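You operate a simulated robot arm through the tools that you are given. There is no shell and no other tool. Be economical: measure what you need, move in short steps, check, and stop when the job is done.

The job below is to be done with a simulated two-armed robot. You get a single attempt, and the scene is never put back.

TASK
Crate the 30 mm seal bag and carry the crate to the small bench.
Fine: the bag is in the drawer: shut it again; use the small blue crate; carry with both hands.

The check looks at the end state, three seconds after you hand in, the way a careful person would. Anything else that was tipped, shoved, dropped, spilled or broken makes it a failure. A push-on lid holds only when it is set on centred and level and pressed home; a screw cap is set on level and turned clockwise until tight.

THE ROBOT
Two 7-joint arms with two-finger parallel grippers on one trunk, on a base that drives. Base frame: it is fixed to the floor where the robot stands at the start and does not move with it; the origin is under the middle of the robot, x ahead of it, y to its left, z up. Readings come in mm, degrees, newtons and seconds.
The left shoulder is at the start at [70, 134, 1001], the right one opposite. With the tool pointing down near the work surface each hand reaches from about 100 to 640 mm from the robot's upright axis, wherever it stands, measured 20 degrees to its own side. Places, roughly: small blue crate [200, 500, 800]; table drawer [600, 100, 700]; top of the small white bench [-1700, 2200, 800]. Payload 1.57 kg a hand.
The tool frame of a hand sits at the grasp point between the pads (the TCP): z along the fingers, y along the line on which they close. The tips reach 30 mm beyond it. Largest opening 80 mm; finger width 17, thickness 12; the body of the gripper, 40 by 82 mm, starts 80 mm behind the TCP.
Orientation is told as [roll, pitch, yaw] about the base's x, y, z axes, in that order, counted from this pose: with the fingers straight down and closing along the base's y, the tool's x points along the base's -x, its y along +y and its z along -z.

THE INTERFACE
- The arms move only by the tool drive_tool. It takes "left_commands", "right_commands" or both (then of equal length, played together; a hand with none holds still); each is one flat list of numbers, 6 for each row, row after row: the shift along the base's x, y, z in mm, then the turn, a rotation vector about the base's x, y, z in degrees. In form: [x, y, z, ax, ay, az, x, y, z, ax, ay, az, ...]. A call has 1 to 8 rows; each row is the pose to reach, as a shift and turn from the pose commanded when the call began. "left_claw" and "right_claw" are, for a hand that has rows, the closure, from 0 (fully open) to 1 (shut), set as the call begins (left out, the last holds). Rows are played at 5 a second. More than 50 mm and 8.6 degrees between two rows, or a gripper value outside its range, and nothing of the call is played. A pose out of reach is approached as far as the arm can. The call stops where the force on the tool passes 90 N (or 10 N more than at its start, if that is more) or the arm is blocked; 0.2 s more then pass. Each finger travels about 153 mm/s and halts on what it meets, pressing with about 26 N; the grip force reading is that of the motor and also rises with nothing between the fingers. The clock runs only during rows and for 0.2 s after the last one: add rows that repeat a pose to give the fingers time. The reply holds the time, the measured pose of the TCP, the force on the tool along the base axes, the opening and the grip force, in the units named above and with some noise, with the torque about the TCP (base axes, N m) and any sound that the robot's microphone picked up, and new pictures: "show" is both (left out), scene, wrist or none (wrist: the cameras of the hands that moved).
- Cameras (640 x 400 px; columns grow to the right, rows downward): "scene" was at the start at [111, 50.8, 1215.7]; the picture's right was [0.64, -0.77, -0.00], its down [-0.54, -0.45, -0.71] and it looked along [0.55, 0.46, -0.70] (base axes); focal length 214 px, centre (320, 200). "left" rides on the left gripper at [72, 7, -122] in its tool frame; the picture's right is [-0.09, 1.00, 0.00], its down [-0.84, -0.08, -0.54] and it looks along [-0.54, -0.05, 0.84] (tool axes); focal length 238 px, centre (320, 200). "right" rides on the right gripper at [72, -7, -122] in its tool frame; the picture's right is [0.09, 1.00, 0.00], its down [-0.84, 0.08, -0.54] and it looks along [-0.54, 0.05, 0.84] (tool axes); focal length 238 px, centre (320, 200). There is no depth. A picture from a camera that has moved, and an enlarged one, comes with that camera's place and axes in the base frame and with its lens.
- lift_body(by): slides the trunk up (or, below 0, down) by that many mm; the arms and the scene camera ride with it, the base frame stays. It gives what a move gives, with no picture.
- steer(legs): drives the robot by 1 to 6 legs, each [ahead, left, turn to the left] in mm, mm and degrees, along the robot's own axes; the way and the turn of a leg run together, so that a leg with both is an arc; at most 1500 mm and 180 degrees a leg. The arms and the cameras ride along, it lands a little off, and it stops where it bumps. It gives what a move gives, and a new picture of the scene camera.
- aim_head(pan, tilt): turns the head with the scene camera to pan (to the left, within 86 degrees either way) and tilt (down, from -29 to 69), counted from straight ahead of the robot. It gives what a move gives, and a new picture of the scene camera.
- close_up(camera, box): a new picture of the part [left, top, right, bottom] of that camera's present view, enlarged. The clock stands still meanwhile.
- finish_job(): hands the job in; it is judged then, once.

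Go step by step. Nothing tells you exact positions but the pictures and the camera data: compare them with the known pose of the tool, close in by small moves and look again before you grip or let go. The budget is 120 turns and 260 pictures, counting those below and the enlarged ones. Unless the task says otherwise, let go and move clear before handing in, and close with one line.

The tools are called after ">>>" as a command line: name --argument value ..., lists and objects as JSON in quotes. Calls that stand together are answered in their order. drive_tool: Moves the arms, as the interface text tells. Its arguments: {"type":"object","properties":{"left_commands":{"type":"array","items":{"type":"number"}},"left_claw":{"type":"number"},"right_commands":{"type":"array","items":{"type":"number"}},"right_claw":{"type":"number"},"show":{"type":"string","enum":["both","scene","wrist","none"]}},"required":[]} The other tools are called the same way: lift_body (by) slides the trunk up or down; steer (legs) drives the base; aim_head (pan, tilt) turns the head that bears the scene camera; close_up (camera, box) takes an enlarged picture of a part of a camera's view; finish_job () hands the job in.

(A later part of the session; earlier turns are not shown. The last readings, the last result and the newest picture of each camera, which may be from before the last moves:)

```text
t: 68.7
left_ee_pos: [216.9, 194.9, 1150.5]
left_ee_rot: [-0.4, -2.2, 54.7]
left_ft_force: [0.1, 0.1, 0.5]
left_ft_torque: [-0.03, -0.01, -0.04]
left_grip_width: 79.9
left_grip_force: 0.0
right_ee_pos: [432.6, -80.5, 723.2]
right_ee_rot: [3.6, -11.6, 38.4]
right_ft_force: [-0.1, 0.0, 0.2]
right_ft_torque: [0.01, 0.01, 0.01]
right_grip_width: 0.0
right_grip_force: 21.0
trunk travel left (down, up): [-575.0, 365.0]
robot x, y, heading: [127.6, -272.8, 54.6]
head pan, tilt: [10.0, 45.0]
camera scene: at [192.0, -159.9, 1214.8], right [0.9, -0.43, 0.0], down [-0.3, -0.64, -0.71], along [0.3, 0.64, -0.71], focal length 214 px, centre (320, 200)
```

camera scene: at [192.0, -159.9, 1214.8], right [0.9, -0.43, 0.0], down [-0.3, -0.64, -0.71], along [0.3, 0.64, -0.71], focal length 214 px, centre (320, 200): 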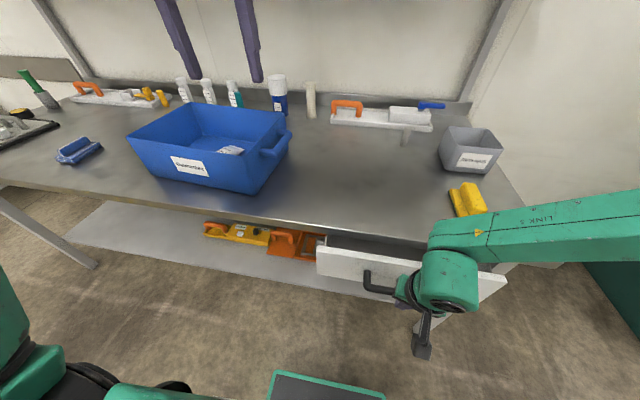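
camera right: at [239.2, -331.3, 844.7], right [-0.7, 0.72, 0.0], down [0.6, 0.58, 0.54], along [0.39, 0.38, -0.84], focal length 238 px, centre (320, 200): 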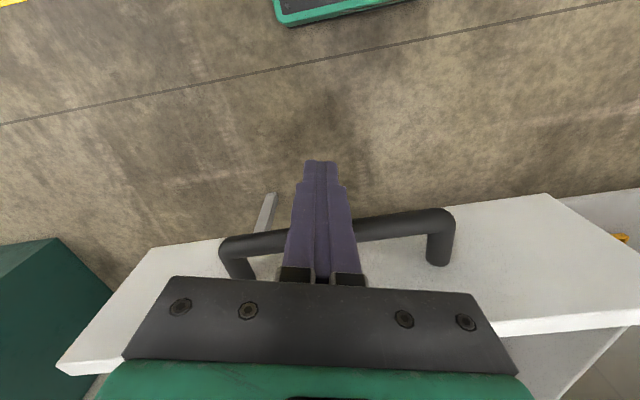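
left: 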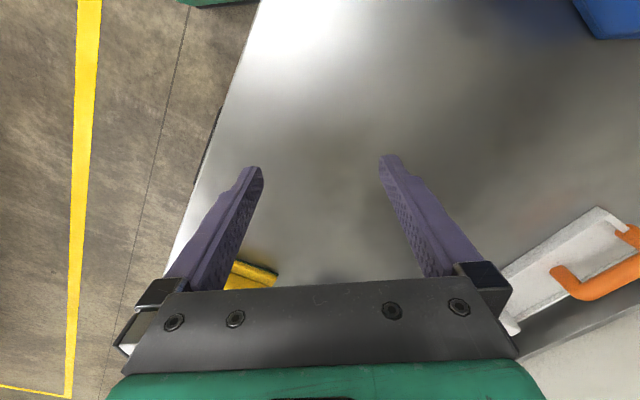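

The drawer is nearly shut; I'll push the rest with the arm.

>>> drive_tool --right_commands '[12, 16, 0, 0, 0, 0, 24, 32, 0, 0, 0, 0, 35, 49, 0, 0, 0, 0, 45, 63, 0, 0, 0, 0]'

```text
t: 69.7
left_ee_pos: [218.0, 195.2, 1148.1]
left_ee_rot: [-0.5, -2.1, 54.6]
left_ft_force: [-0.5, -0.6, -0.6]
left_ft_torque: [-0.01, 0.0, 0.0]
left_grip_width: 79.8
left_grip_force: 0.0
right_ee_pos: [476.8, -16.9, 721.6]
right_ee_rot: [3.6, -11.7, 38.5]
right_ft_force: [-0.5, 0.0, -0.6]
right_ft_torque: [-0.02, -0.02, -0.02]
right_grip_width: 0.1
right_grip_force: 21.3
trunk travel left (down, up): [-575.0, 365.0]
robot x, y, heading: [131.1, -271.6, 54.6]
head pan, tilt: [10.0, 45.0]
camera scene: at [192.4, -159.0, 1214.7], right [0.9, -0.43, 0.0], down [-0.3, -0.64, -0.71], along [0.3, 0.64, -0.71], focal length 214 px, centre (320, 200)
camera right: at [411.6, -87.8, 826.7], right [-0.7, 0.71, 0.04], down [0.53, 0.47, 0.7], along [0.48, 0.51, -0.71], focal length 238 px, centre (320, 200)
```

scene: 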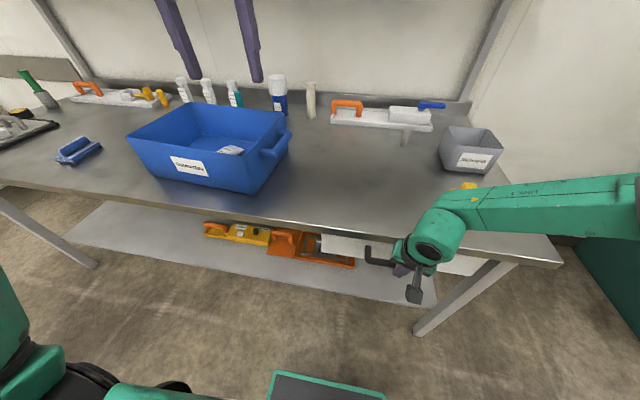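
right: 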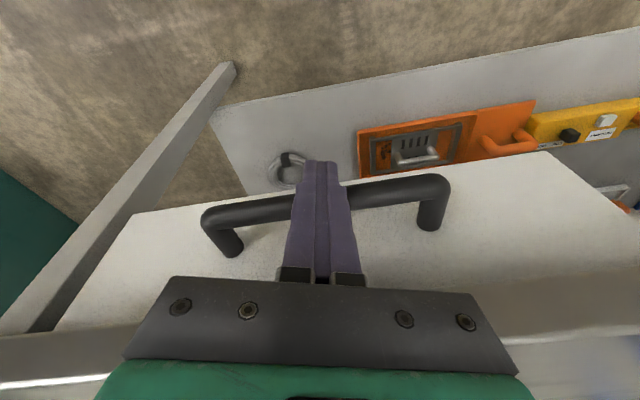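

>>> drive_tool --right_commands '[3, 4, 0, 0, 0, 0, 6, 8, 0, 0, 0, 0, 9, 12, 0, 0, 0, 0, 12, 16, 0, 0, 0, 0]'

```text
t: 70.7
left_ee_pos: [211.5, 185.5, 1154.4]
left_ee_rot: [-0.6, -2.9, 54.7]
left_ft_force: [1.0, 0.2, -0.1]
left_ft_torque: [-0.05, 0.01, 0.02]
left_grip_width: 79.8
left_grip_force: 0.1
right_ee_pos: [477.0, -15.1, 721.6]
right_ee_rot: [3.1, -10.9, 38.9]
right_ft_force: [-40.6, -54.1, -6.3]
right_ft_torque: [-0.83, 0.59, 0.53]
right_grip_width: 0.0
right_grip_force: 21.7
trunk travel left (down, up): [-575.0, 365.0]
robot x, y, heading: [128.4, -271.9, 54.6]
head pan, tilt: [10.0, 45.0]
camera scene: at [184.6, -169.7, 1216.0], right [0.9, -0.43, 0.0], down [-0.3, -0.63, -0.71], along [0.31, 0.64, -0.7], focal length 214 px, centre (320, 200)
camera right: at [414.0, -84.5, 828.4], right [-0.7, 0.71, 0.03], down [0.53, 0.49, 0.69], along [0.48, 0.5, -0.72], focal length 238 px, centre (320, 200)
```

scene: 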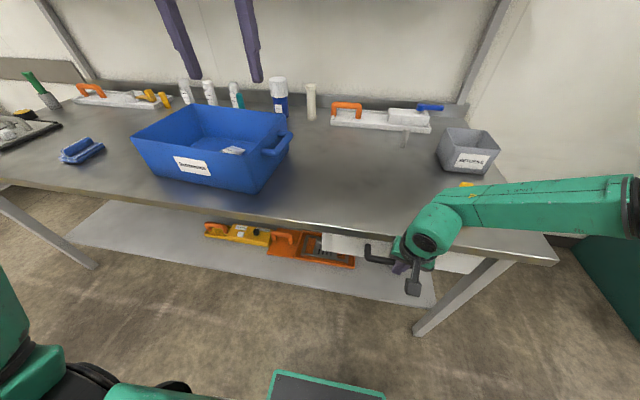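
right: 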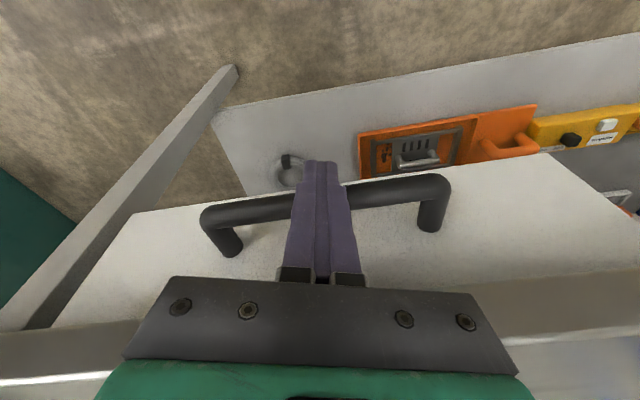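

The drawer is firmly shut (about 67 N of resistance against its stop). I'll retreat, raise the hand, and drive to a stance square to the crate.

>>> drive_tool --right_commands '[-15, -20, 0, 0, 0, 0, -35, -49, 0, 0, 0, 0, -45, -63, 40, 0, 0, 0, -45, -63, 85, -4.9, 3.5, 0, -45, -63, 130, -9.8, 7, 0, -45, -63, 175, -9.8, 7, 0, -45, -63, 220, -9.8, 7, 0]' --show "none"

>>> steer --legs '[[-100, 0, 0], [0, 450, -5.5]]'

```text
t: 72.3
left_ee_pos: [217.5, 194.7, 1148.9]
left_ee_rot: [-0.6, -2.2, 54.7]
left_ft_force: [0.0, 0.1, 0.0]
left_ft_torque: [-0.01, 0.04, 0.01]
left_grip_width: 80.1
left_grip_force: 0.0
right_ee_pos: [443.0, -63.2, 943.9]
right_ee_rot: [0.2, 0.0, 38.7]
right_ft_force: [0.3, -0.3, 0.9]
right_ft_torque: [-0.02, -0.04, -0.02]
right_grip_width: 0.0
right_grip_force: 21.8
trunk travel left (down, up): [-575.0, 365.0]
robot x, y, heading: [131.6, -274.9, 54.4]
head pan, tilt: [10.0, 45.0]
```

```text
t: 75.8
left_ee_pos: [-149.7, 381.7, 1150.0]
left_ee_rot: [-0.4, -2.0, 49.0]
left_ft_force: [-0.3, 0.3, -0.4]
left_ft_torque: [-0.02, 0.0, 0.01]
left_grip_width: 80.1
left_grip_force: 0.0
right_ee_pos: [48.3, 103.5, 943.8]
right_ee_rot: [0.3, -0.2, 33.1]
right_ft_force: [-0.4, 0.4, 0.5]
right_ft_torque: [-0.02, 0.04, -0.03]
right_grip_width: 0.1
right_grip_force: 21.1
trunk travel left (down, up): [-575.0, 365.0]
robot x, y, heading: [-285.8, -74.9, 48.6]
head pan, tilt: [10.0, 45.0]
camera scene: at [-211.3, 31.8, 1214.7], right [0.86, -0.52, 0.0], down [-0.37, -0.61, -0.71], along [0.36, 0.61, -0.71], focal length 214 px, centre (320, 200)
```

scene: 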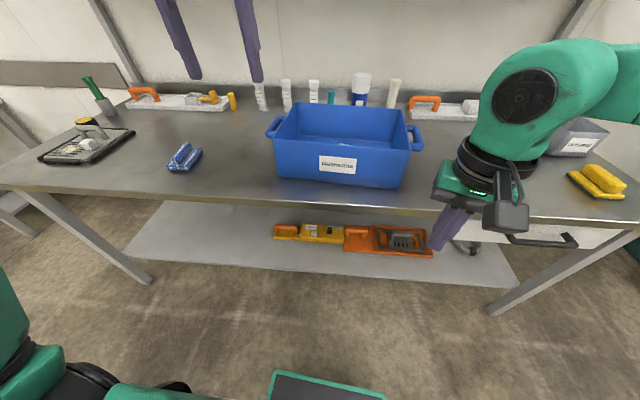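

>>> lift_body --by 100

>>> steer --legs '[[246, 54, 0.4]]'

>>> aim_head --pan 0 --tilt 58

```text
t: 77.1
left_ee_pos: [-150.5, 382.4, 1249.8]
left_ee_rot: [-0.5, -2.1, 49.0]
left_ft_force: [-0.7, 0.3, 0.2]
left_ft_torque: [0.01, 0.0, -0.02]
left_grip_width: 80.0
left_grip_force: 0.0
right_ee_pos: [48.4, 103.8, 1042.5]
right_ee_rot: [0.3, -0.2, 33.1]
right_ft_force: [-1.3, -1.1, -0.4]
right_ft_torque: [0.02, 0.01, 0.04]
right_grip_width: 0.1
right_grip_force: 21.8
trunk travel left (down, up): [-675.0, 265.0]
robot x, y, heading: [-284.9, -74.8, 48.9]
head pan, tilt: [10.0, 45.0]
```

```text
t: 79.0
left_ee_pos: [-30.7, 601.1, 1250.7]
left_ee_rot: [-0.3, -2.2, 49.2]
left_ft_force: [0.1, 0.3, -0.5]
left_ft_torque: [-0.04, 0.01, 0.01]
left_grip_width: 80.0
left_grip_force: 0.1
right_ee_pos: [167.9, 323.9, 1042.2]
right_ee_rot: [0.2, -0.1, 33.2]
right_ft_force: [0.0, 0.0, 0.3]
right_ft_torque: [0.02, 0.01, 0.02]
right_grip_width: 0.0
right_grip_force: 21.4
trunk travel left (down, up): [-675.0, 265.0]
robot x, y, heading: [-165.7, 146.7, 49.4]
head pan, tilt: [10.0, 45.0]
camera scene: at [-91.7, 250.8, 1314.9], right [0.86, -0.51, 0.0], down [-0.36, -0.61, -0.71], along [0.36, 0.61, -0.71], focal length 214 px, centre (320, 200)
```

scene: 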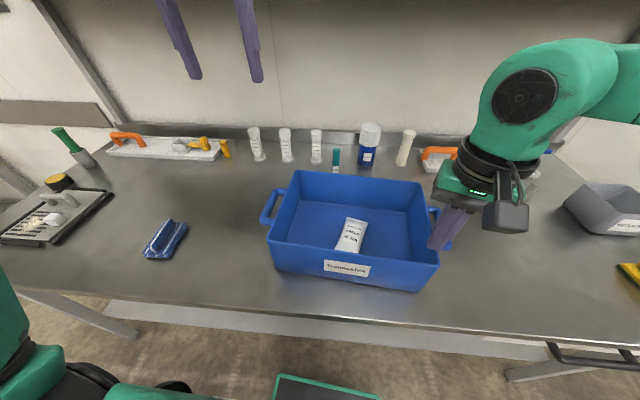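

```text
t: 79.7
left_ee_pos: [-30.9, 602.1, 1249.9]
left_ee_rot: [-0.4, -2.2, 49.1]
left_ft_force: [0.7, 0.2, 0.1]
left_ft_torque: [-0.05, -0.02, -0.02]
left_grip_width: 79.8
left_grip_force: 0.0
right_ee_pos: [168.4, 324.3, 1042.5]
right_ee_rot: [0.3, -0.1, 33.2]
right_ft_force: [0.4, -0.1, 0.8]
right_ft_torque: [0.0, -0.01, -0.01]
right_grip_width: 0.1
right_grip_force: 21.0
trunk travel left (down, up): [-675.0, 265.0]
robot x, y, heading: [-160.2, 148.2, 49.1]
head pan, tilt: [0.0, 58.0]
camera scene: at [-87.5, 234.8, 1297.6], right [0.76, -0.65, 0.0], down [-0.56, -0.64, -0.53], along [0.35, 0.4, -0.85], focal length 214 px, centre (320, 200)
```

scene: 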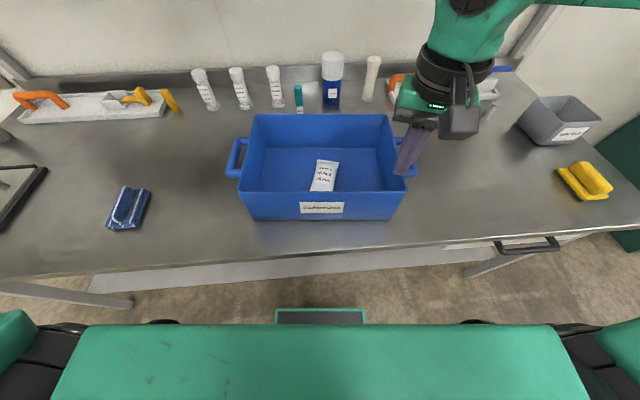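

The robot is square to the crate, with the handles at about [-7, 650] and [325, 366], z ~900. I'll bring both hands above them.

>>> drive_tool --left_commands '[5, 10, -40, -0.4, 0.3, 0, 10, 20, -80, -0.8, 0.7, 0, 15, 30, -120, -1.2, 1, 0, 20, 40, -160, -1.6, 1.4, 0, 25, 50, -205, -1.6, 1.4, 0]' --right_commands '[32, 9, 0, 0, 0, 3.2, 64, 18, 0, 0, 0, 6.4, 96, 27, 0, 0, 0, 9.6, 128, 36, 0, 0, 0, 12.8, 158, 44, 0, 0, 0, 15.9]' --left_claw 0 --right_claw 0

```text
t: 80.9
left_ee_pos: [-5.6, 654.8, 1044.1]
left_ee_rot: [-0.6, 0.1, 49.0]
left_ft_force: [-0.4, 0.4, -0.1]
left_ft_torque: [-0.01, 0.0, -0.02]
left_grip_width: 80.1
left_grip_force: 0.0
right_ee_pos: [328.1, 368.8, 1040.9]
right_ee_rot: [0.2, -0.1, 49.2]
right_ft_force: [0.1, 0.6, -0.2]
right_ft_torque: [-0.01, 0.07, -0.02]
right_grip_width: 79.9
right_grip_force: 0.1
trunk travel left (down, up): [-675.0, 265.0]
robot x, y, heading: [-163.8, 146.2, 49.0]
head pan, tilt: [0.0, 58.0]
camera scene: at [-86.4, 236.6, 1297.4], right [0.76, -0.66, 0.0], down [-0.56, -0.64, -0.53], along [0.35, 0.4, -0.85], focal length 214 px, centre (320, 200)
camera right: at [286.7, 309.1, 1163.1], right [-0.81, 0.58, 0.0], down [0.49, 0.68, 0.54], along [0.31, 0.44, -0.84], focal length 238 px, centre (320, 200)
camera left: at [-58.1, 606.4, 1165.5], right [-0.69, 0.72, -0.01], down [0.6, 0.59, 0.54], along [0.4, 0.37, -0.84], focal length 238 px, centre (320, 200)
```

scene: 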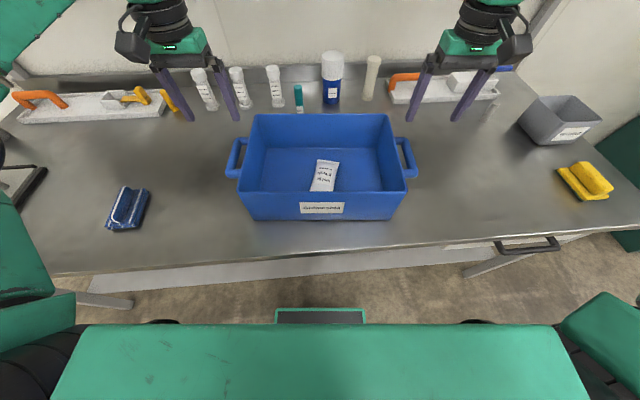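
right: 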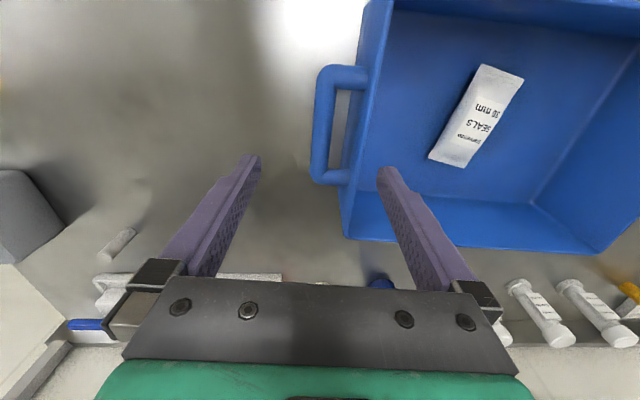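
left: 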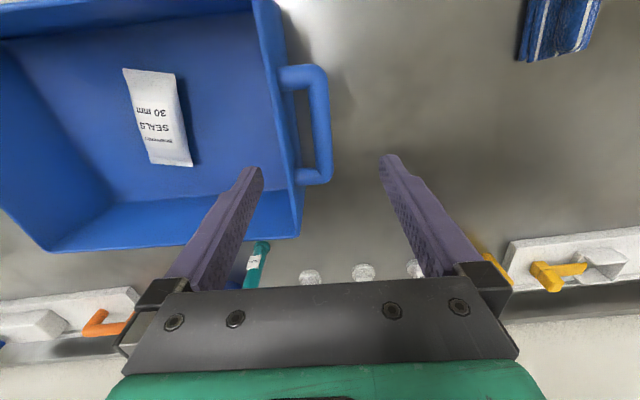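

>>> close_up --camera "scene" --box '[210, 100, 290, 200]'

>>> close_up --camera "scene" --box '[360, 100, 440, 200]'

>>> close_up --camera "right" --box '[270, 40, 430, 220]'

>>> close_up --camera "left" --box '[230, 40, 390, 220]'

```text
4.00 times, centred on (250, 150) of scene
camera zoom: at [-86.4, 236.6, 1297.4], right [0.76, -0.66, 0.0], down [-0.56, -0.64, -0.53], along [0.35, 0.4, -0.85], focal length 858 px, centre (600, 400)
```

zoom: 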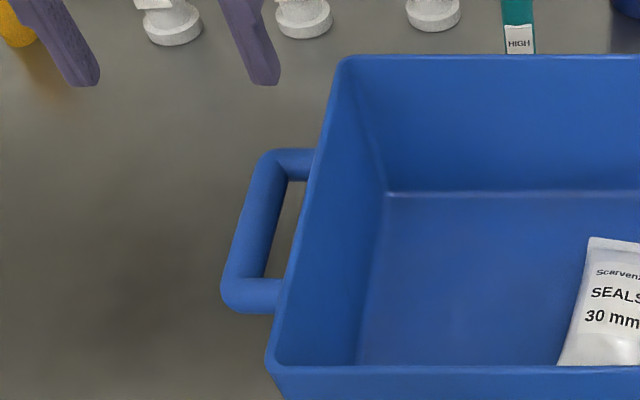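

```text
4.00 times, centred on (400, 150) of scene
camera zoom: at [-86.4, 236.6, 1297.4], right [0.76, -0.66, 0.0], down [-0.56, -0.64, -0.53], along [0.35, 0.4, -0.85], focal length 858 px, centre (0, 400)
```

zoom: 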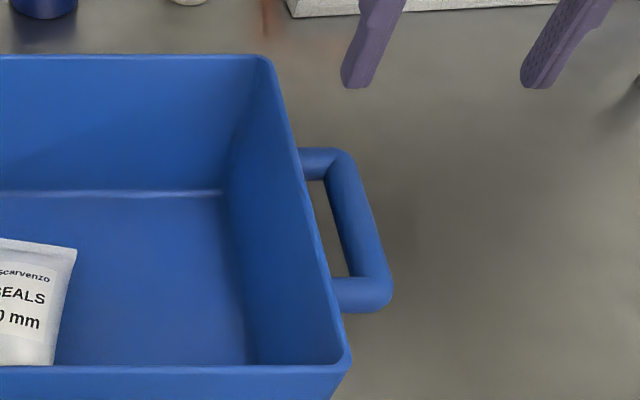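

```text
2.22 times, centred on (350, 130) of right
camera zoom: at [286.7, 309.1, 1163.1], right [-0.81, 0.58, 0.0], down [0.49, 0.68, 0.54], along [0.31, 0.44, -0.84], focal length 530 px, centre (253, 356)
```

zoom: 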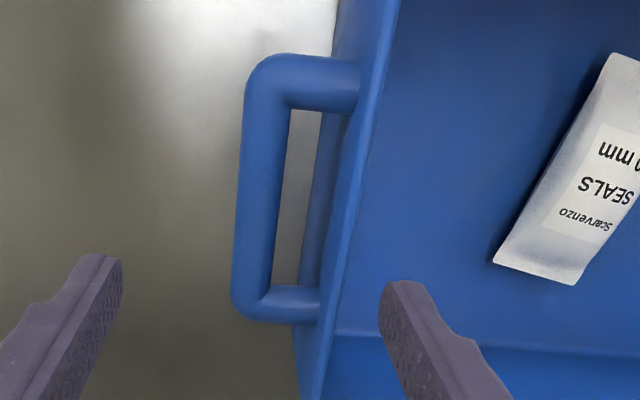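

```text
2.22 times, centred on (310, 130) of left
camera zoom: at [-58.1, 606.4, 1165.5], right [-0.69, 0.72, -0.01], down [0.6, 0.59, 0.54], along [0.4, 0.37, -0.84], focal length 530 px, centre (342, 356)
```

zoom: 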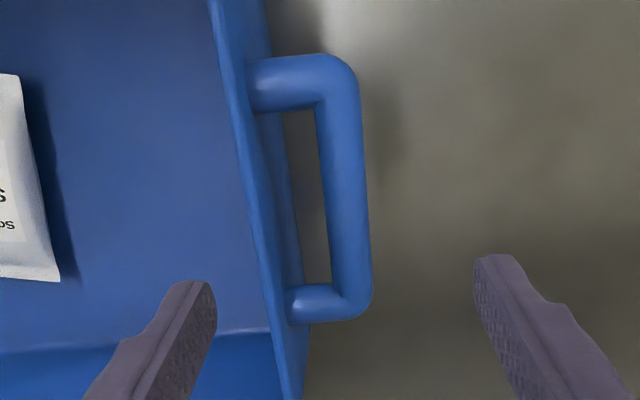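

The bars are at about [323, 369, 906] and [-4.5, 654, 906], with a gap of about 25 mm to the wall. I'll pre-close both hands to 32 mm and go part of the way down.

>>> drive_tool --left_commands '[0.5, -0.5, -35, 0.3, 0.3, 0, 1, -1, -70, 0.3, 0.3, 0, 1, -1, -95, 0.3, 0.3, 0]' --right_commands '[-2, 0, -35, 0, 0, 0, -5, 0.5, -70, 0, 0, 0, -5, 0.5, -95, 0, 0, 0]' --left_claw 0.6 --right_claw 0.6 --show "wrist"

>>> close_up --camera "scene" --box '[180, 60, 460, 235]'

```text
t: 81.7
left_ee_pos: [-5.0, 652.1, 949.6]
left_ee_rot: [0.0, -0.1, 49.1]
left_ft_force: [0.4, -0.1, 0.9]
left_ft_torque: [0.0, -0.02, -0.01]
left_grip_width: 32.0
left_grip_force: 0.0
right_ee_pos: [321.7, 368.4, 947.0]
right_ee_rot: [0.4, -0.2, 49.1]
right_ft_force: [-0.1, 0.2, 0.7]
right_ft_torque: [-0.06, -0.01, 0.02]
right_grip_width: 32.1
right_grip_force: 0.1
trunk travel left (down, up): [-675.0, 265.0]
robot x, y, heading: [-164.7, 141.1, 48.9]
head pan, tilt: [0.0, 58.0]
camera right: at [279.7, 309.5, 1069.1], right [-0.81, 0.58, 0.0], down [0.49, 0.68, 0.54], along [0.31, 0.44, -0.84], focal length 238 px, centre (320, 200)
camera left: at [-57.4, 601.7, 1071.9], right [-0.69, 0.72, 0.0], down [0.61, 0.58, 0.54], along [0.39, 0.38, -0.84], focal length 238 px, centre (320, 200)
```

right: 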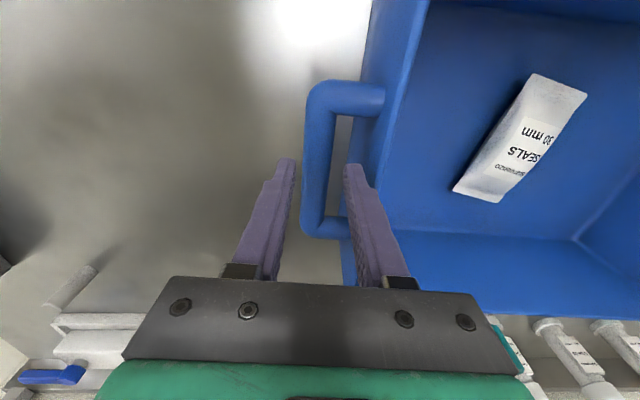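
left: 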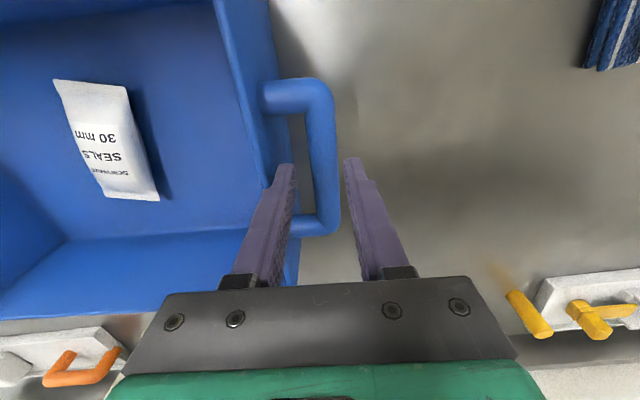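

```text
2.29 times, centred on (320, 148) of scene
camera zoom: at [-87.6, 234.4, 1297.7], right [0.76, -0.66, 0.0], down [-0.56, -0.64, -0.53], along [0.35, 0.4, -0.85], focal length 490 px, centre (320, 320)
```

zoom: 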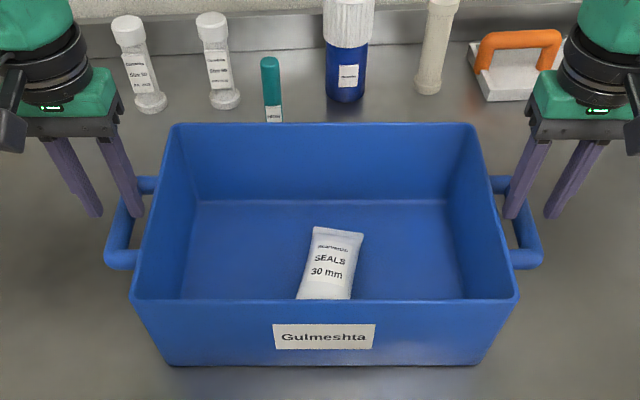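

Both fingers pairs straddle their bars. I'll go down the last 45 mm and look again.

>>> drive_tool --left_commands '[0, 0.5, -20, 0, 0, 0, 0, 0.5, -46, 0, 0, 0]' --right_commands '[0, 0.5, -20, 0, 0, 0, 0, 0.5, -44, 0, 0, 0]' --show "wrist"

```text
t: 82.3
left_ee_pos: [-3.3, 652.7, 903.7]
left_ee_rot: [0.0, -0.1, 49.2]
left_ft_force: [1.1, 0.3, -0.7]
left_ft_torque: [0.0, 0.0, -0.02]
left_grip_width: 31.8
left_grip_force: 0.0
right_ee_pos: [321.6, 370.0, 902.7]
right_ee_rot: [0.3, -0.1, 49.1]
right_ft_force: [-0.4, 0.2, 0.0]
right_ft_torque: [-0.02, 0.0, -0.06]
right_grip_width: 32.3
right_grip_force: 0.1
trunk travel left (down, up): [-675.0, 265.0]
robot x, y, heading: [-161.4, 143.6, 49.1]
head pan, tilt: [0.0, 58.0]
camera right: at [279.8, 310.3, 1025.8], right [-0.81, 0.58, 0.0], down [0.49, 0.68, 0.54], along [0.31, 0.44, -0.84], focal length 238 px, centre (320, 200)
camera left: at [-56.5, 602.1, 1025.5], right [-0.69, 0.72, 0.0], down [0.61, 0.58, 0.54], along [0.39, 0.38, -0.84], focal length 238 px, centre (320, 200)
```

right: 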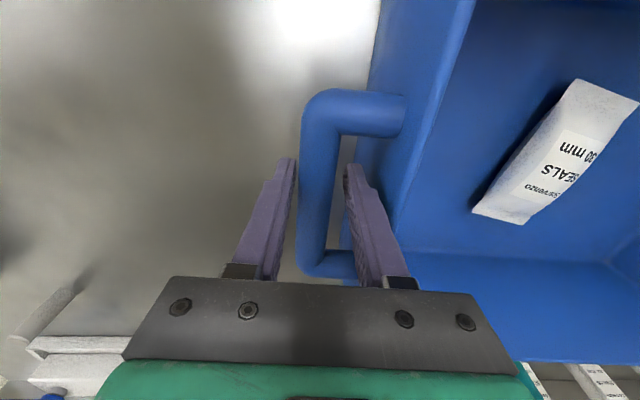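
left: 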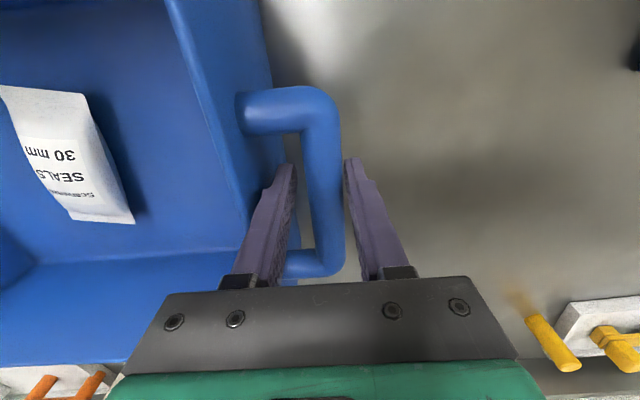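

The bars sit between the fingers, so I'll close both hands and make a small test lift.

>>> drive_tool --left_commands '[0, 0, 0, 0, 0, 0, 0, 0, 0, 0, 0, 0, 0, 0, 0, 0, 0, 0]' --right_commands '[0, 0, 0, 0, 0, 0, 0, 0, 0, 0, 0, 0, 0, 0, 0, 0, 0, 0]' --left_claw 1 --right_claw 1 --show "none"

>>> lift_body --by 25

>>> aim_head --pan 0 --tilt 50

```text
t: 83.1
left_ee_pos: [-5.3, 652.7, 903.1]
left_ee_rot: [0.2, -0.1, 49.4]
left_ft_force: [-24.7, 23.4, 3.2]
left_ft_torque: [0.14, -0.05, -0.03]
left_grip_width: 21.7
left_grip_force: 25.9
right_ee_pos: [322.2, 367.5, 904.4]
right_ee_rot: [-0.1, -0.1, 49.0]
right_ft_force: [26.3, -19.9, 1.4]
right_ft_torque: [-0.05, -0.06, -0.01]
right_grip_width: 21.9
right_grip_force: 25.8
trunk travel left (down, up): [-675.0, 265.0]
robot x, y, heading: [-162.2, 146.6, 49.1]
head pan, tilt: [0.0, 58.0]
```

```text
t: 83.8
left_ee_pos: [-6.1, 653.3, 927.0]
left_ee_rot: [0.5, 0.1, 49.4]
left_ft_force: [-26.0, 23.1, -5.1]
left_ft_torque: [-0.23, 0.38, -0.06]
left_grip_width: 21.6
left_grip_force: 26.1
right_ee_pos: [322.7, 368.1, 928.1]
right_ee_rot: [-0.2, 0.0, 49.0]
right_ft_force: [26.6, -23.5, -4.4]
right_ft_torque: [0.25, -0.23, -0.01]
right_grip_width: 21.7
right_grip_force: 26.0
trunk travel left (down, up): [-700.0, 240.0]
robot x, y, heading: [-162.3, 151.8, 49.2]
head pan, tilt: [0.0, 58.0]
```

```text
t: 84.5
left_ee_pos: [-6.1, 654.2, 927.4]
left_ee_rot: [0.4, 0.0, 49.4]
left_ft_force: [-27.2, 23.3, -5.5]
left_ft_torque: [-0.2, 0.29, -0.07]
left_grip_width: 21.8
left_grip_force: 26.1
right_ee_pos: [323.3, 368.2, 926.1]
right_ee_rot: [-0.1, 0.0, 49.1]
right_ft_force: [27.0, -22.5, -4.4]
right_ft_torque: [0.14, -0.22, -0.04]
right_grip_width: 21.7
right_grip_force: 26.3
trunk travel left (down, up): [-700.0, 240.0]
robot x, y, heading: [-163.5, 143.7, 49.3]
head pan, tilt: [0.0, 50.0]
camera scene: at [-80.9, 242.1, 1332.5], right [0.76, -0.66, 0.0], down [-0.5, -0.58, -0.64], along [0.42, 0.48, -0.77], focal length 214 px, centre (320, 200)
```

scene: 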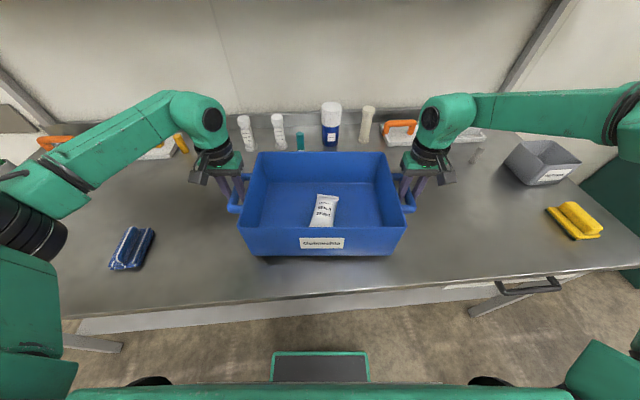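

The crate is lifted level, about 5 N on each hand. I'll ease the squeeze between the hands and lift further.

>>> drive_tool --left_commands '[-2, 1.8, 0, 0, 0, 0]' --right_commands '[2, -1.8, 0, 0, 0, 0]' --show "none"

>>> lift_body --by 85

>>> steer --legs '[[-350, 0, 0]]'

```text
t: 84.9
left_ee_pos: [-6.6, 653.8, 927.7]
left_ee_rot: [0.1, -0.1, 49.0]
left_ft_force: [-14.0, 14.3, -5.4]
left_ft_torque: [0.01, 0.08, 0.16]
left_grip_width: 21.8
left_grip_force: 25.9
right_ee_pos: [323.7, 366.8, 927.5]
right_ee_rot: [0.1, 0.0, 49.3]
right_ft_force: [15.1, -13.2, -5.7]
right_ft_torque: [-0.15, -0.1, 0.04]
right_grip_width: 21.8
right_grip_force: 26.1
trunk travel left (down, up): [-700.0, 240.0]
robot x, y, heading: [-164.0, 146.7, 49.1]
head pan, tilt: [0.0, 50.0]
```

```text
t: 86.1
left_ee_pos: [-6.6, 654.4, 1012.4]
left_ee_rot: [0.0, 0.0, 49.2]
left_ft_force: [-9.2, 7.9, -4.9]
left_ft_torque: [0.41, -0.32, 0.14]
left_grip_width: 21.7
left_grip_force: 26.3
right_ee_pos: [324.0, 368.6, 1013.8]
right_ee_rot: [0.3, 0.0, 49.1]
right_ft_force: [8.8, -8.3, -4.7]
right_ft_torque: [-0.51, 0.35, 0.09]
right_grip_width: 21.6
right_grip_force: 25.5
trunk travel left (down, up): [-785.0, 155.0]
robot x, y, heading: [-165.7, 148.7, 49.0]
head pan, tilt: [0.0, 50.0]
```

```text
t: 88.4
left_ee_pos: [-237.4, 389.5, 1012.0]
left_ee_rot: [0.0, 0.1, 49.2]
left_ft_force: [-3.5, 2.1, -5.1]
left_ft_torque: [-0.22, 0.19, 0.05]
left_grip_width: 21.9
left_grip_force: 26.3
right_ee_pos: [92.9, 104.7, 1012.5]
right_ee_rot: [0.3, 0.0, 49.2]
right_ft_force: [2.8, -2.9, -5.3]
right_ft_torque: [0.14, -0.08, 0.06]
right_grip_width: 21.7
right_grip_force: 26.2
trunk travel left (down, up): [-785.0, 155.0]
robot x, y, heading: [-393.4, -123.4, 49.5]
head pan, tilt: [0.0, 50.0]
camera scene: at [-311.2, -23.7, 1417.4], right [0.76, -0.65, 0.0], down [-0.5, -0.58, -0.64], along [0.42, 0.49, -0.77], focal length 214 px, centre (320, 200)
```

scene: 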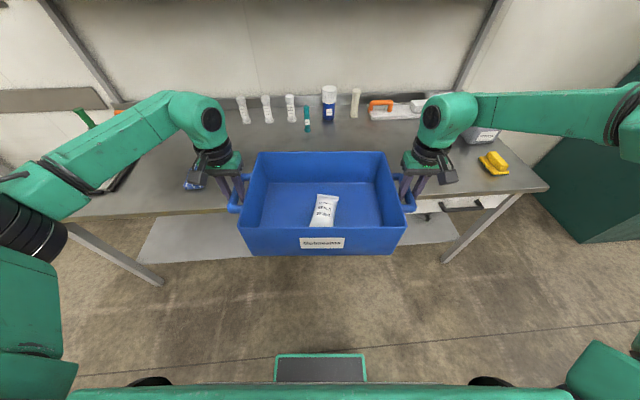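

The crate is stable. I'll back off a little more and look left for the small white bench.

>>> steer --legs '[[-300, 0, 0]]'

>>> aim_head --pan 75 --tilt 25

```text
t: 90.5
left_ee_pos: [-433.1, 163.1, 1012.0]
left_ee_rot: [0.0, 0.1, 49.4]
left_ft_force: [1.9, -0.1, -5.6]
left_ft_torque: [-0.05, -0.01, 0.08]
left_grip_width: 21.5
left_grip_force: 25.3
right_ee_pos: [-100.3, -120.1, 1012.6]
right_ee_rot: [0.3, 0.2, 49.5]
right_ft_force: [-0.9, 1.5, -5.2]
right_ft_torque: [-0.05, 0.05, 0.08]
right_grip_width: 21.4
right_grip_force: 25.6
trunk travel left (down, up): [-785.0, 155.0]
robot x, y, heading: [-586.2, -348.5, 49.3]
head pan, tilt: [0.0, 50.0]
camera scene: at [-505.1, -249.3, 1417.4], right [0.76, -0.65, 0.0], down [-0.5, -0.58, -0.64], along [0.42, 0.49, -0.77], focal length 214 px, centre (320, 200)
```

scene: 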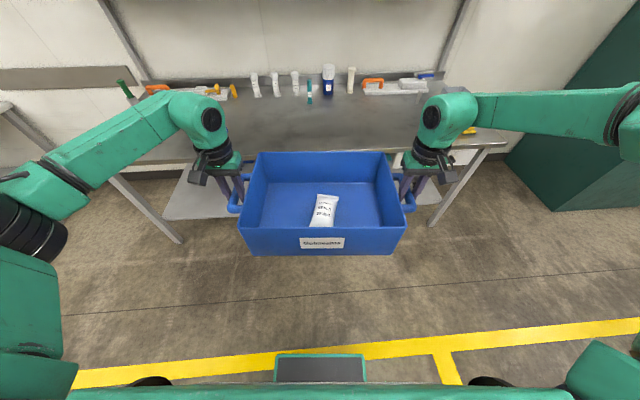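

```text
t: 91.9
left_ee_pos: [-433.1, 161.1, 1013.2]
left_ee_rot: [0.0, 0.0, 49.5]
left_ft_force: [2.4, -0.1, -5.3]
left_ft_torque: [-0.07, 0.06, 0.08]
left_grip_width: 21.7
left_grip_force: 25.9
right_ee_pos: [-101.2, -122.1, 1013.7]
right_ee_rot: [0.4, -0.1, 49.5]
right_ft_force: [-1.8, 1.1, -5.2]
right_ft_torque: [-0.05, 0.04, 0.05]
right_grip_width: 21.5
right_grip_force: 26.1
trunk travel left (down, up): [-785.0, 155.0]
robot x, y, heading: [-589.0, -344.7, 49.5]
head pan, tilt: [75.0, 25.0]
camera scene: at [-608.6, -233.4, 1455.2], right [0.82, 0.57, 0.0], down [0.24, -0.35, -0.91], along [-0.51, 0.75, -0.42], focal length 214 px, centre (320, 200)
```

scene: 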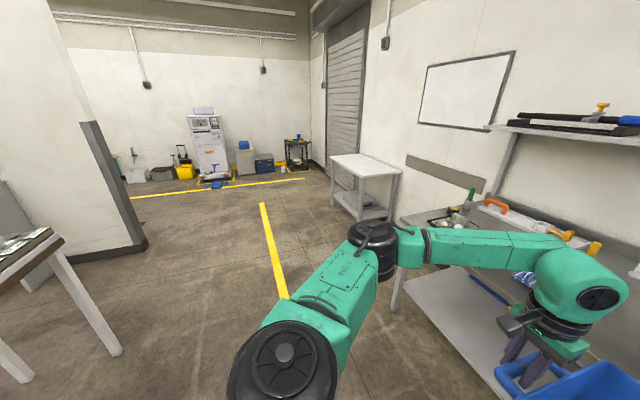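

The small white bench stands along the same wall, its top spanning roughly t -2030 to -2930 along the wall line with its front edge about n 480. The floor between is clear, so I'll strafe left while facing the wall.

>>> steer --legs '[[0, 0, 5.1], [0, 1000, 0], [0, 1000, 0]]'

>>> aim_head --pan 25 --tilt 35

```text
t: 102.4
left_ee_pos: [-2159.0, 1309.6, 1011.9]
left_ee_rot: [-0.1, 0.0, 57.2]
left_ft_force: [2.2, -1.1, -5.8]
left_ft_torque: [-0.03, 0.05, 0.09]
left_grip_width: 21.9
left_grip_force: 25.9
right_ee_pos: [-1791.7, 1073.6, 1013.9]
right_ee_rot: [0.3, 0.0, 57.1]
right_ft_force: [-1.6, 1.1, -5.2]
right_ft_torque: [-0.04, 0.02, 0.04]
right_grip_width: 21.4
right_grip_force: 26.2
trunk travel left (down, up): [-785.0, 155.0]
robot x, y, heading: [-2244.9, 788.2, 57.3]
head pan, tilt: [75.0, 25.0]
camera scene: at [-2278.6, 895.4, 1455.2], right [0.74, 0.67, 0.0], down [0.28, -0.31, -0.91], along [-0.61, 0.67, -0.42], focal length 214 px, centre (320, 200)
```

scene: 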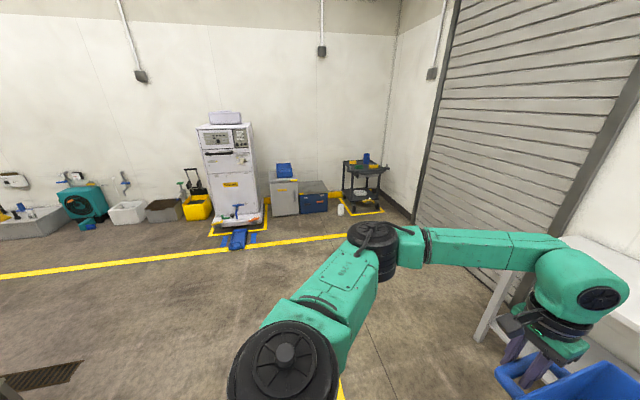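

```text
t: 103.6
left_ee_pos: [-2158.7, 1310.6, 1011.9]
left_ee_rot: [0.0, 0.0, 57.2]
left_ft_force: [2.4, -0.8, -5.8]
left_ft_torque: [-0.04, 0.04, 0.1]
left_grip_width: 21.5
left_grip_force: 26.1
right_ee_pos: [-1792.9, 1075.1, 1014.1]
right_ee_rot: [0.3, 0.0, 57.1]
right_ft_force: [-2.0, 1.1, -3.3]
right_ft_torque: [-0.03, 0.04, 0.09]
right_grip_width: 21.6
right_grip_force: 26.1
trunk travel left (down, up): [-785.0, 155.0]
robot x, y, heading: [-2242.2, 784.0, 57.3]
head pan, tilt: [25.0, 35.0]
camera scene: at [-2205.3, 914.7, 1439.3], right [0.99, -0.14, 0.0], down [-0.08, -0.57, -0.82], along [0.11, 0.81, -0.57], focal length 214 px, centre (320, 200)
```

scene: 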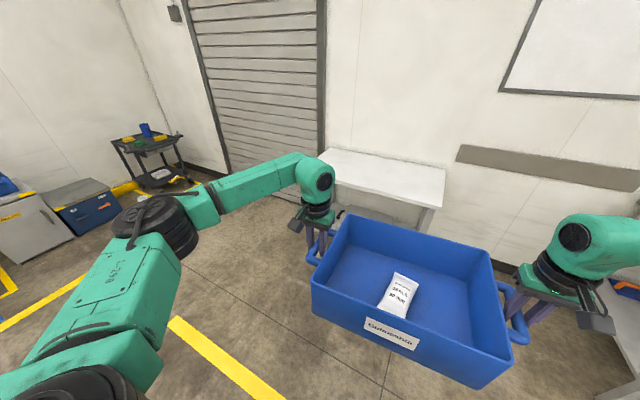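

The bench top's corners work out to a front edge near n 465, depth of about 460, t from -2200 to -3010, centre about [-1709, 2081]. I'll line up with it and approach part way.

>>> steer --legs '[[0, 317, -2.8], [500, 0, 0]]'

>>> aim_head --pan 0 --tilt 40

```text
t: 108.3
left_ee_pos: [-2104.5, 1892.8, 1013.7]
left_ee_rot: [0.0, 0.0, 54.9]
left_ft_force: [2.9, -1.3, -6.1]
left_ft_torque: [-0.05, 0.01, 0.08]
left_grip_width: 21.3
left_grip_force: 26.1
right_ee_pos: [-1747.3, 1640.8, 1014.3]
right_ee_rot: [0.2, -0.1, 54.9]
right_ft_force: [-1.9, 0.3, -4.9]
right_ft_torque: [-0.04, 0.04, 0.07]
right_grip_width: 21.5
right_grip_force: 26.4
trunk travel left (down, up): [-785.0, 155.0]
robot x, y, heading: [-2208.5, 1370.3, 54.5]
head pan, tilt: [25.0, 35.0]
camera scene: at [-2167.2, 1498.6, 1439.5], right [0.98, -0.18, 0.0], down [-0.1, -0.56, -0.82], along [0.15, 0.81, -0.57], focal length 214 px, centre (320, 200)
```

scene: 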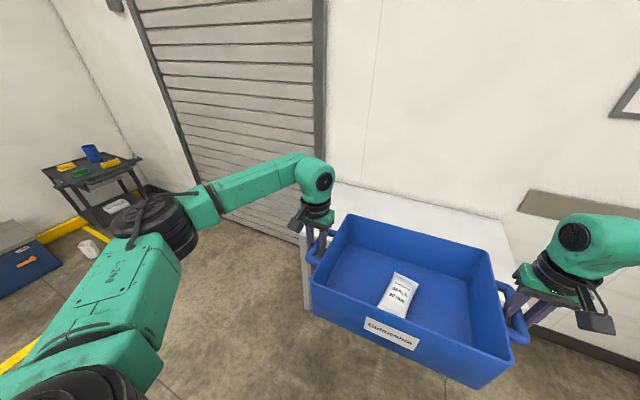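

```text
t: 109.2
left_ee_pos: [-2103.7, 1893.7, 1012.0]
left_ee_rot: [0.0, 0.1, 54.9]
left_ft_force: [1.5, -0.6, -4.8]
left_ft_torque: [-0.03, 0.12, 0.03]
left_grip_width: 21.7
left_grip_force: 26.5
right_ee_pos: [-1747.4, 1642.6, 1012.2]
right_ee_rot: [0.4, 0.1, 54.7]
right_ft_force: [-2.8, 1.0, -5.2]
right_ft_torque: [-0.01, 0.01, 0.11]
right_grip_width: 21.8
right_grip_force: 25.9
trunk travel left (down, up): [-785.0, 155.0]
robot x, y, heading: [-2206.9, 1372.2, 55.0]
head pan, tilt: [0.0, 40.0]
camera scene: at [-2132.9, 1482.8, 1431.7], right [0.82, -0.58, 0.0], down [-0.37, -0.53, -0.76], along [0.44, 0.63, -0.64], focal length 214 px, centre (320, 200)
```

scene: 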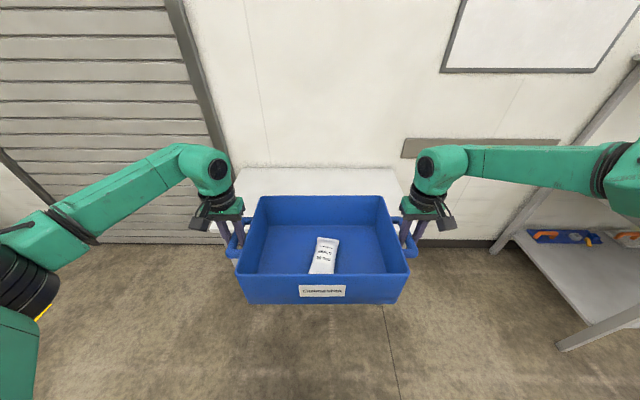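

>>> steer --legs '[[250, 0, 0]]'

>>> aim_head --pan 0 --tilt 60

```text
t: 111.0
left_ee_pos: [-1956.6, 2102.2, 1013.0]
left_ee_rot: [0.0, 0.1, 54.9]
left_ft_force: [1.4, -0.6, -4.8]
left_ft_torque: [0.02, 0.02, 0.07]
left_grip_width: 21.5
left_grip_force: 25.8
right_ee_pos: [-1599.6, 1850.6, 1015.3]
right_ee_rot: [0.2, -0.1, 54.9]
right_ft_force: [-1.8, 1.7, -5.0]
right_ft_torque: [-0.05, 0.01, 0.06]
right_grip_width: 21.7
right_grip_force: 26.0
trunk travel left (down, up): [-785.0, 155.0]
robot x, y, heading: [-2062.4, 1583.0, 54.7]
head pan, tilt: [0.0, 40.0]
camera scene: at [-1985.7, 1690.9, 1432.0], right [0.82, -0.58, 0.0], down [-0.37, -0.53, -0.77], along [0.44, 0.63, -0.64], focal length 214 px, centre (320, 200)
```

scene: 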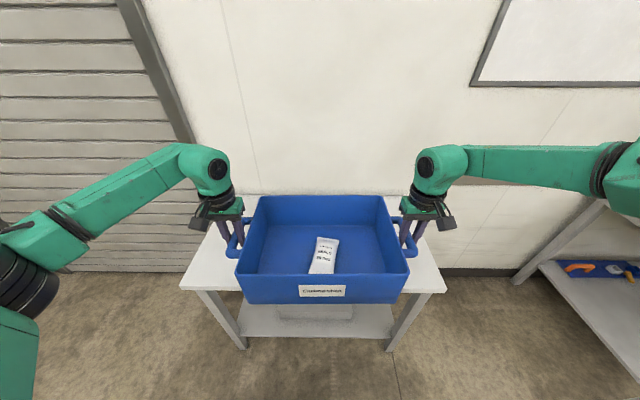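

```text
t: 111.8
left_ee_pos: [-1953.3, 2103.4, 1012.0]
left_ee_rot: [0.0, 0.1, 54.9]
left_ft_force: [2.4, -0.4, -5.3]
left_ft_torque: [-0.04, 0.09, 0.06]
left_grip_width: 21.7
left_grip_force: 26.3
right_ee_pos: [-1598.5, 1852.7, 1013.5]
right_ee_rot: [0.3, 0.1, 54.8]
right_ft_force: [-2.5, 1.5, -6.1]
right_ft_torque: [0.0, 0.02, 0.1]
right_grip_width: 21.6
right_grip_force: 26.1
trunk travel left (down, up): [-785.0, 155.0]
robot x, y, heading: [-2060.5, 1584.2, 54.8]
head pan, tilt: [0.0, 60.0]
camera scene: at [-1994.6, 1678.2, 1405.0], right [0.82, -0.58, 0.0], down [-0.5, -0.71, -0.5], along [0.29, 0.41, -0.87], focal length 214 px, centre (320, 200)
```

scene: 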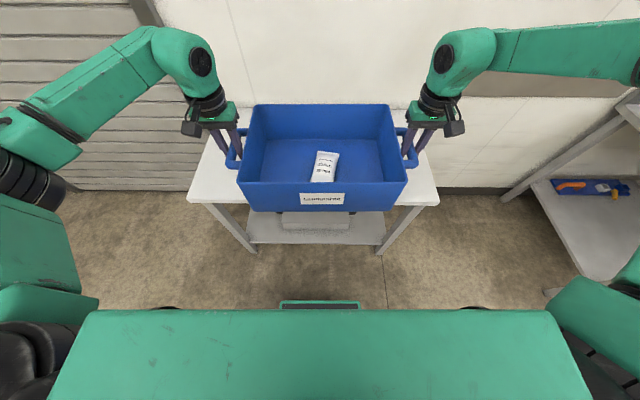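

The bench top is at about z 756, front edge n ~572, back ~1050. The crate needs to go about 205 mm further forward, then down.

>>> steer --legs '[[205, 0, 0]]'

>>> lift_body --by -90

>>> aim_head --pan 0 --tilt 50

```text
t: 113.5
left_ee_pos: [-1836.6, 2270.1, 1012.7]
left_ee_rot: [0.0, 0.0, 54.6]
left_ft_force: [2.1, -1.2, -5.5]
left_ft_torque: [-0.06, 0.01, 0.07]
left_grip_width: 22.0
left_grip_force: 26.3
right_ee_pos: [-1479.7, 2019.0, 1014.9]
right_ee_rot: [0.3, -0.1, 54.8]
right_ft_force: [-2.2, 0.8, -5.6]
right_ft_torque: [-0.08, 0.04, 0.07]
right_grip_width: 21.4
right_grip_force: 26.0
trunk travel left (down, up): [-785.0, 155.0]
robot x, y, heading: [-1940.0, 1750.4, 54.7]
head pan, tilt: [0.0, 60.0]
camera scene: at [-1877.1, 1844.1, 1405.3], right [0.82, -0.58, 0.0], down [-0.5, -0.71, -0.5], along [0.29, 0.41, -0.87], focal length 214 px, centre (320, 200)
```

scene: 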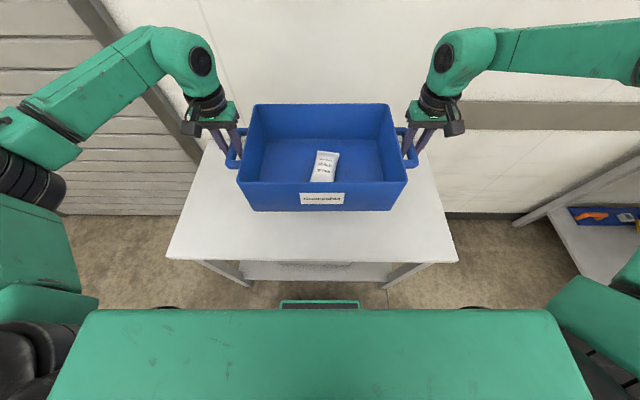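

```text
t: 114.7
left_ee_pos: [-1834.9, 2271.7, 921.7]
left_ee_rot: [0.0, 0.0, 54.7]
left_ft_force: [2.2, -1.1, -5.2]
left_ft_torque: [-0.03, 0.04, 0.09]
left_grip_width: 21.5
left_grip_force: 26.1
right_ee_pos: [-1479.3, 2020.7, 923.0]
right_ee_rot: [0.3, 0.0, 54.8]
right_ft_force: [-1.8, 1.1, -5.1]
right_ft_torque: [-0.02, 0.04, 0.06]
right_grip_width: 21.4
right_grip_force: 26.2
trunk travel left (down, up): [-695.0, 245.0]
robot x, y, heading: [-1941.5, 1752.5, 54.7]
head pan, tilt: [0.0, 60.0]
```

```text
t: 115.4
left_ee_pos: [-1834.9, 2271.7, 921.8]
left_ee_rot: [0.1, 0.1, 54.7]
left_ft_force: [1.6, -0.6, -4.9]
left_ft_torque: [-0.01, 0.0, 0.09]
left_grip_width: 21.4
left_grip_force: 26.2
right_ee_pos: [-1478.8, 2021.1, 924.0]
right_ee_rot: [0.3, 0.0, 54.8]
right_ft_force: [-2.1, 1.0, -4.3]
right_ft_torque: [-0.07, 0.07, 0.08]
right_grip_width: 21.7
right_grip_force: 25.4
trunk travel left (down, up): [-695.0, 245.0]
robot x, y, heading: [-1939.6, 1746.5, 54.6]
head pan, tilt: [0.0, 50.0]
camera scene: at [-1869.6, 1854.8, 1327.6], right [0.82, -0.58, 0.0], down [-0.44, -0.63, -0.64], along [0.37, 0.52, -0.77], focal length 214 px, centre (320, 200)
```

scene: 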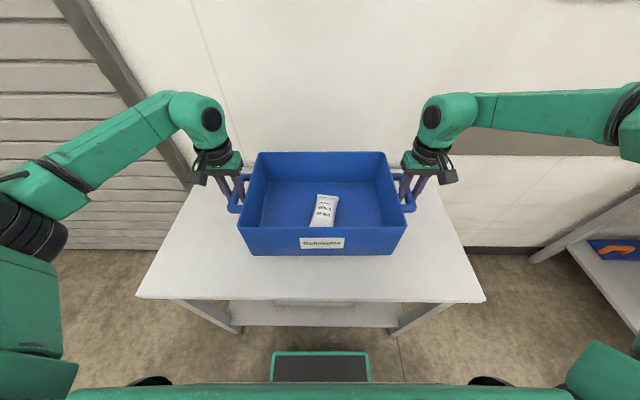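

The crate is over the middle of the bench. I'll lower it in steps and watch the forces.

>>> lift_body --by -45

>>> lift_body --by -8

>>> lift_body --by -6

```text
t: 116.3
left_ee_pos: [-1835.4, 2270.7, 876.9]
left_ee_rot: [0.0, 0.1, 54.8]
left_ft_force: [0.4, -1.4, -5.5]
left_ft_torque: [0.01, -0.01, 0.06]
left_grip_width: 21.7
left_grip_force: 26.0
right_ee_pos: [-1480.1, 2019.6, 878.4]
right_ee_rot: [0.3, 0.0, 54.8]
right_ft_force: [-2.2, 1.5, -5.4]
right_ft_torque: [-0.09, 0.06, 0.06]
right_grip_width: 21.4
right_grip_force: 25.7
trunk travel left (down, up): [-650.0, 290.0]
robot x, y, heading: [-1944.1, 1751.4, 54.9]
head pan, tilt: [0.0, 50.0]
```

```text
t: 116.9
left_ee_pos: [-1835.9, 2271.4, 868.5]
left_ee_rot: [-0.1, 0.1, 54.7]
left_ft_force: [2.7, -0.4, -4.8]
left_ft_torque: [0.0, -0.01, 0.08]
left_grip_width: 21.5
left_grip_force: 25.8
right_ee_pos: [-1478.8, 2019.3, 870.0]
right_ee_rot: [0.4, 0.0, 54.7]
right_ft_force: [-2.2, 1.7, -4.6]
right_ft_torque: [-0.01, 0.0, 0.08]
right_grip_width: 21.5
right_grip_force: 25.9
trunk travel left (down, up): [-642.0, 298.0]
robot x, y, heading: [-1937.8, 1747.2, 54.7]
head pan, tilt: [0.0, 50.0]
```

```text
t: 117.4
left_ee_pos: [-1834.7, 2271.6, 863.2]
left_ee_rot: [0.1, 0.1, 54.7]
left_ft_force: [1.2, -0.8, -5.2]
left_ft_torque: [0.01, 0.03, 0.08]
left_grip_width: 21.7
left_grip_force: 25.5
right_ee_pos: [-1478.2, 2020.8, 864.2]
right_ee_rot: [0.3, 0.0, 54.8]
right_ft_force: [-2.1, 1.3, -4.9]
right_ft_torque: [-0.05, 0.01, 0.07]
right_grip_width: 21.7
right_grip_force: 25.4
trunk travel left (down, up): [-636.0, 304.0]
robot x, y, heading: [-1943.8, 1749.8, 54.7]
head pan, tilt: [0.0, 50.0]
```

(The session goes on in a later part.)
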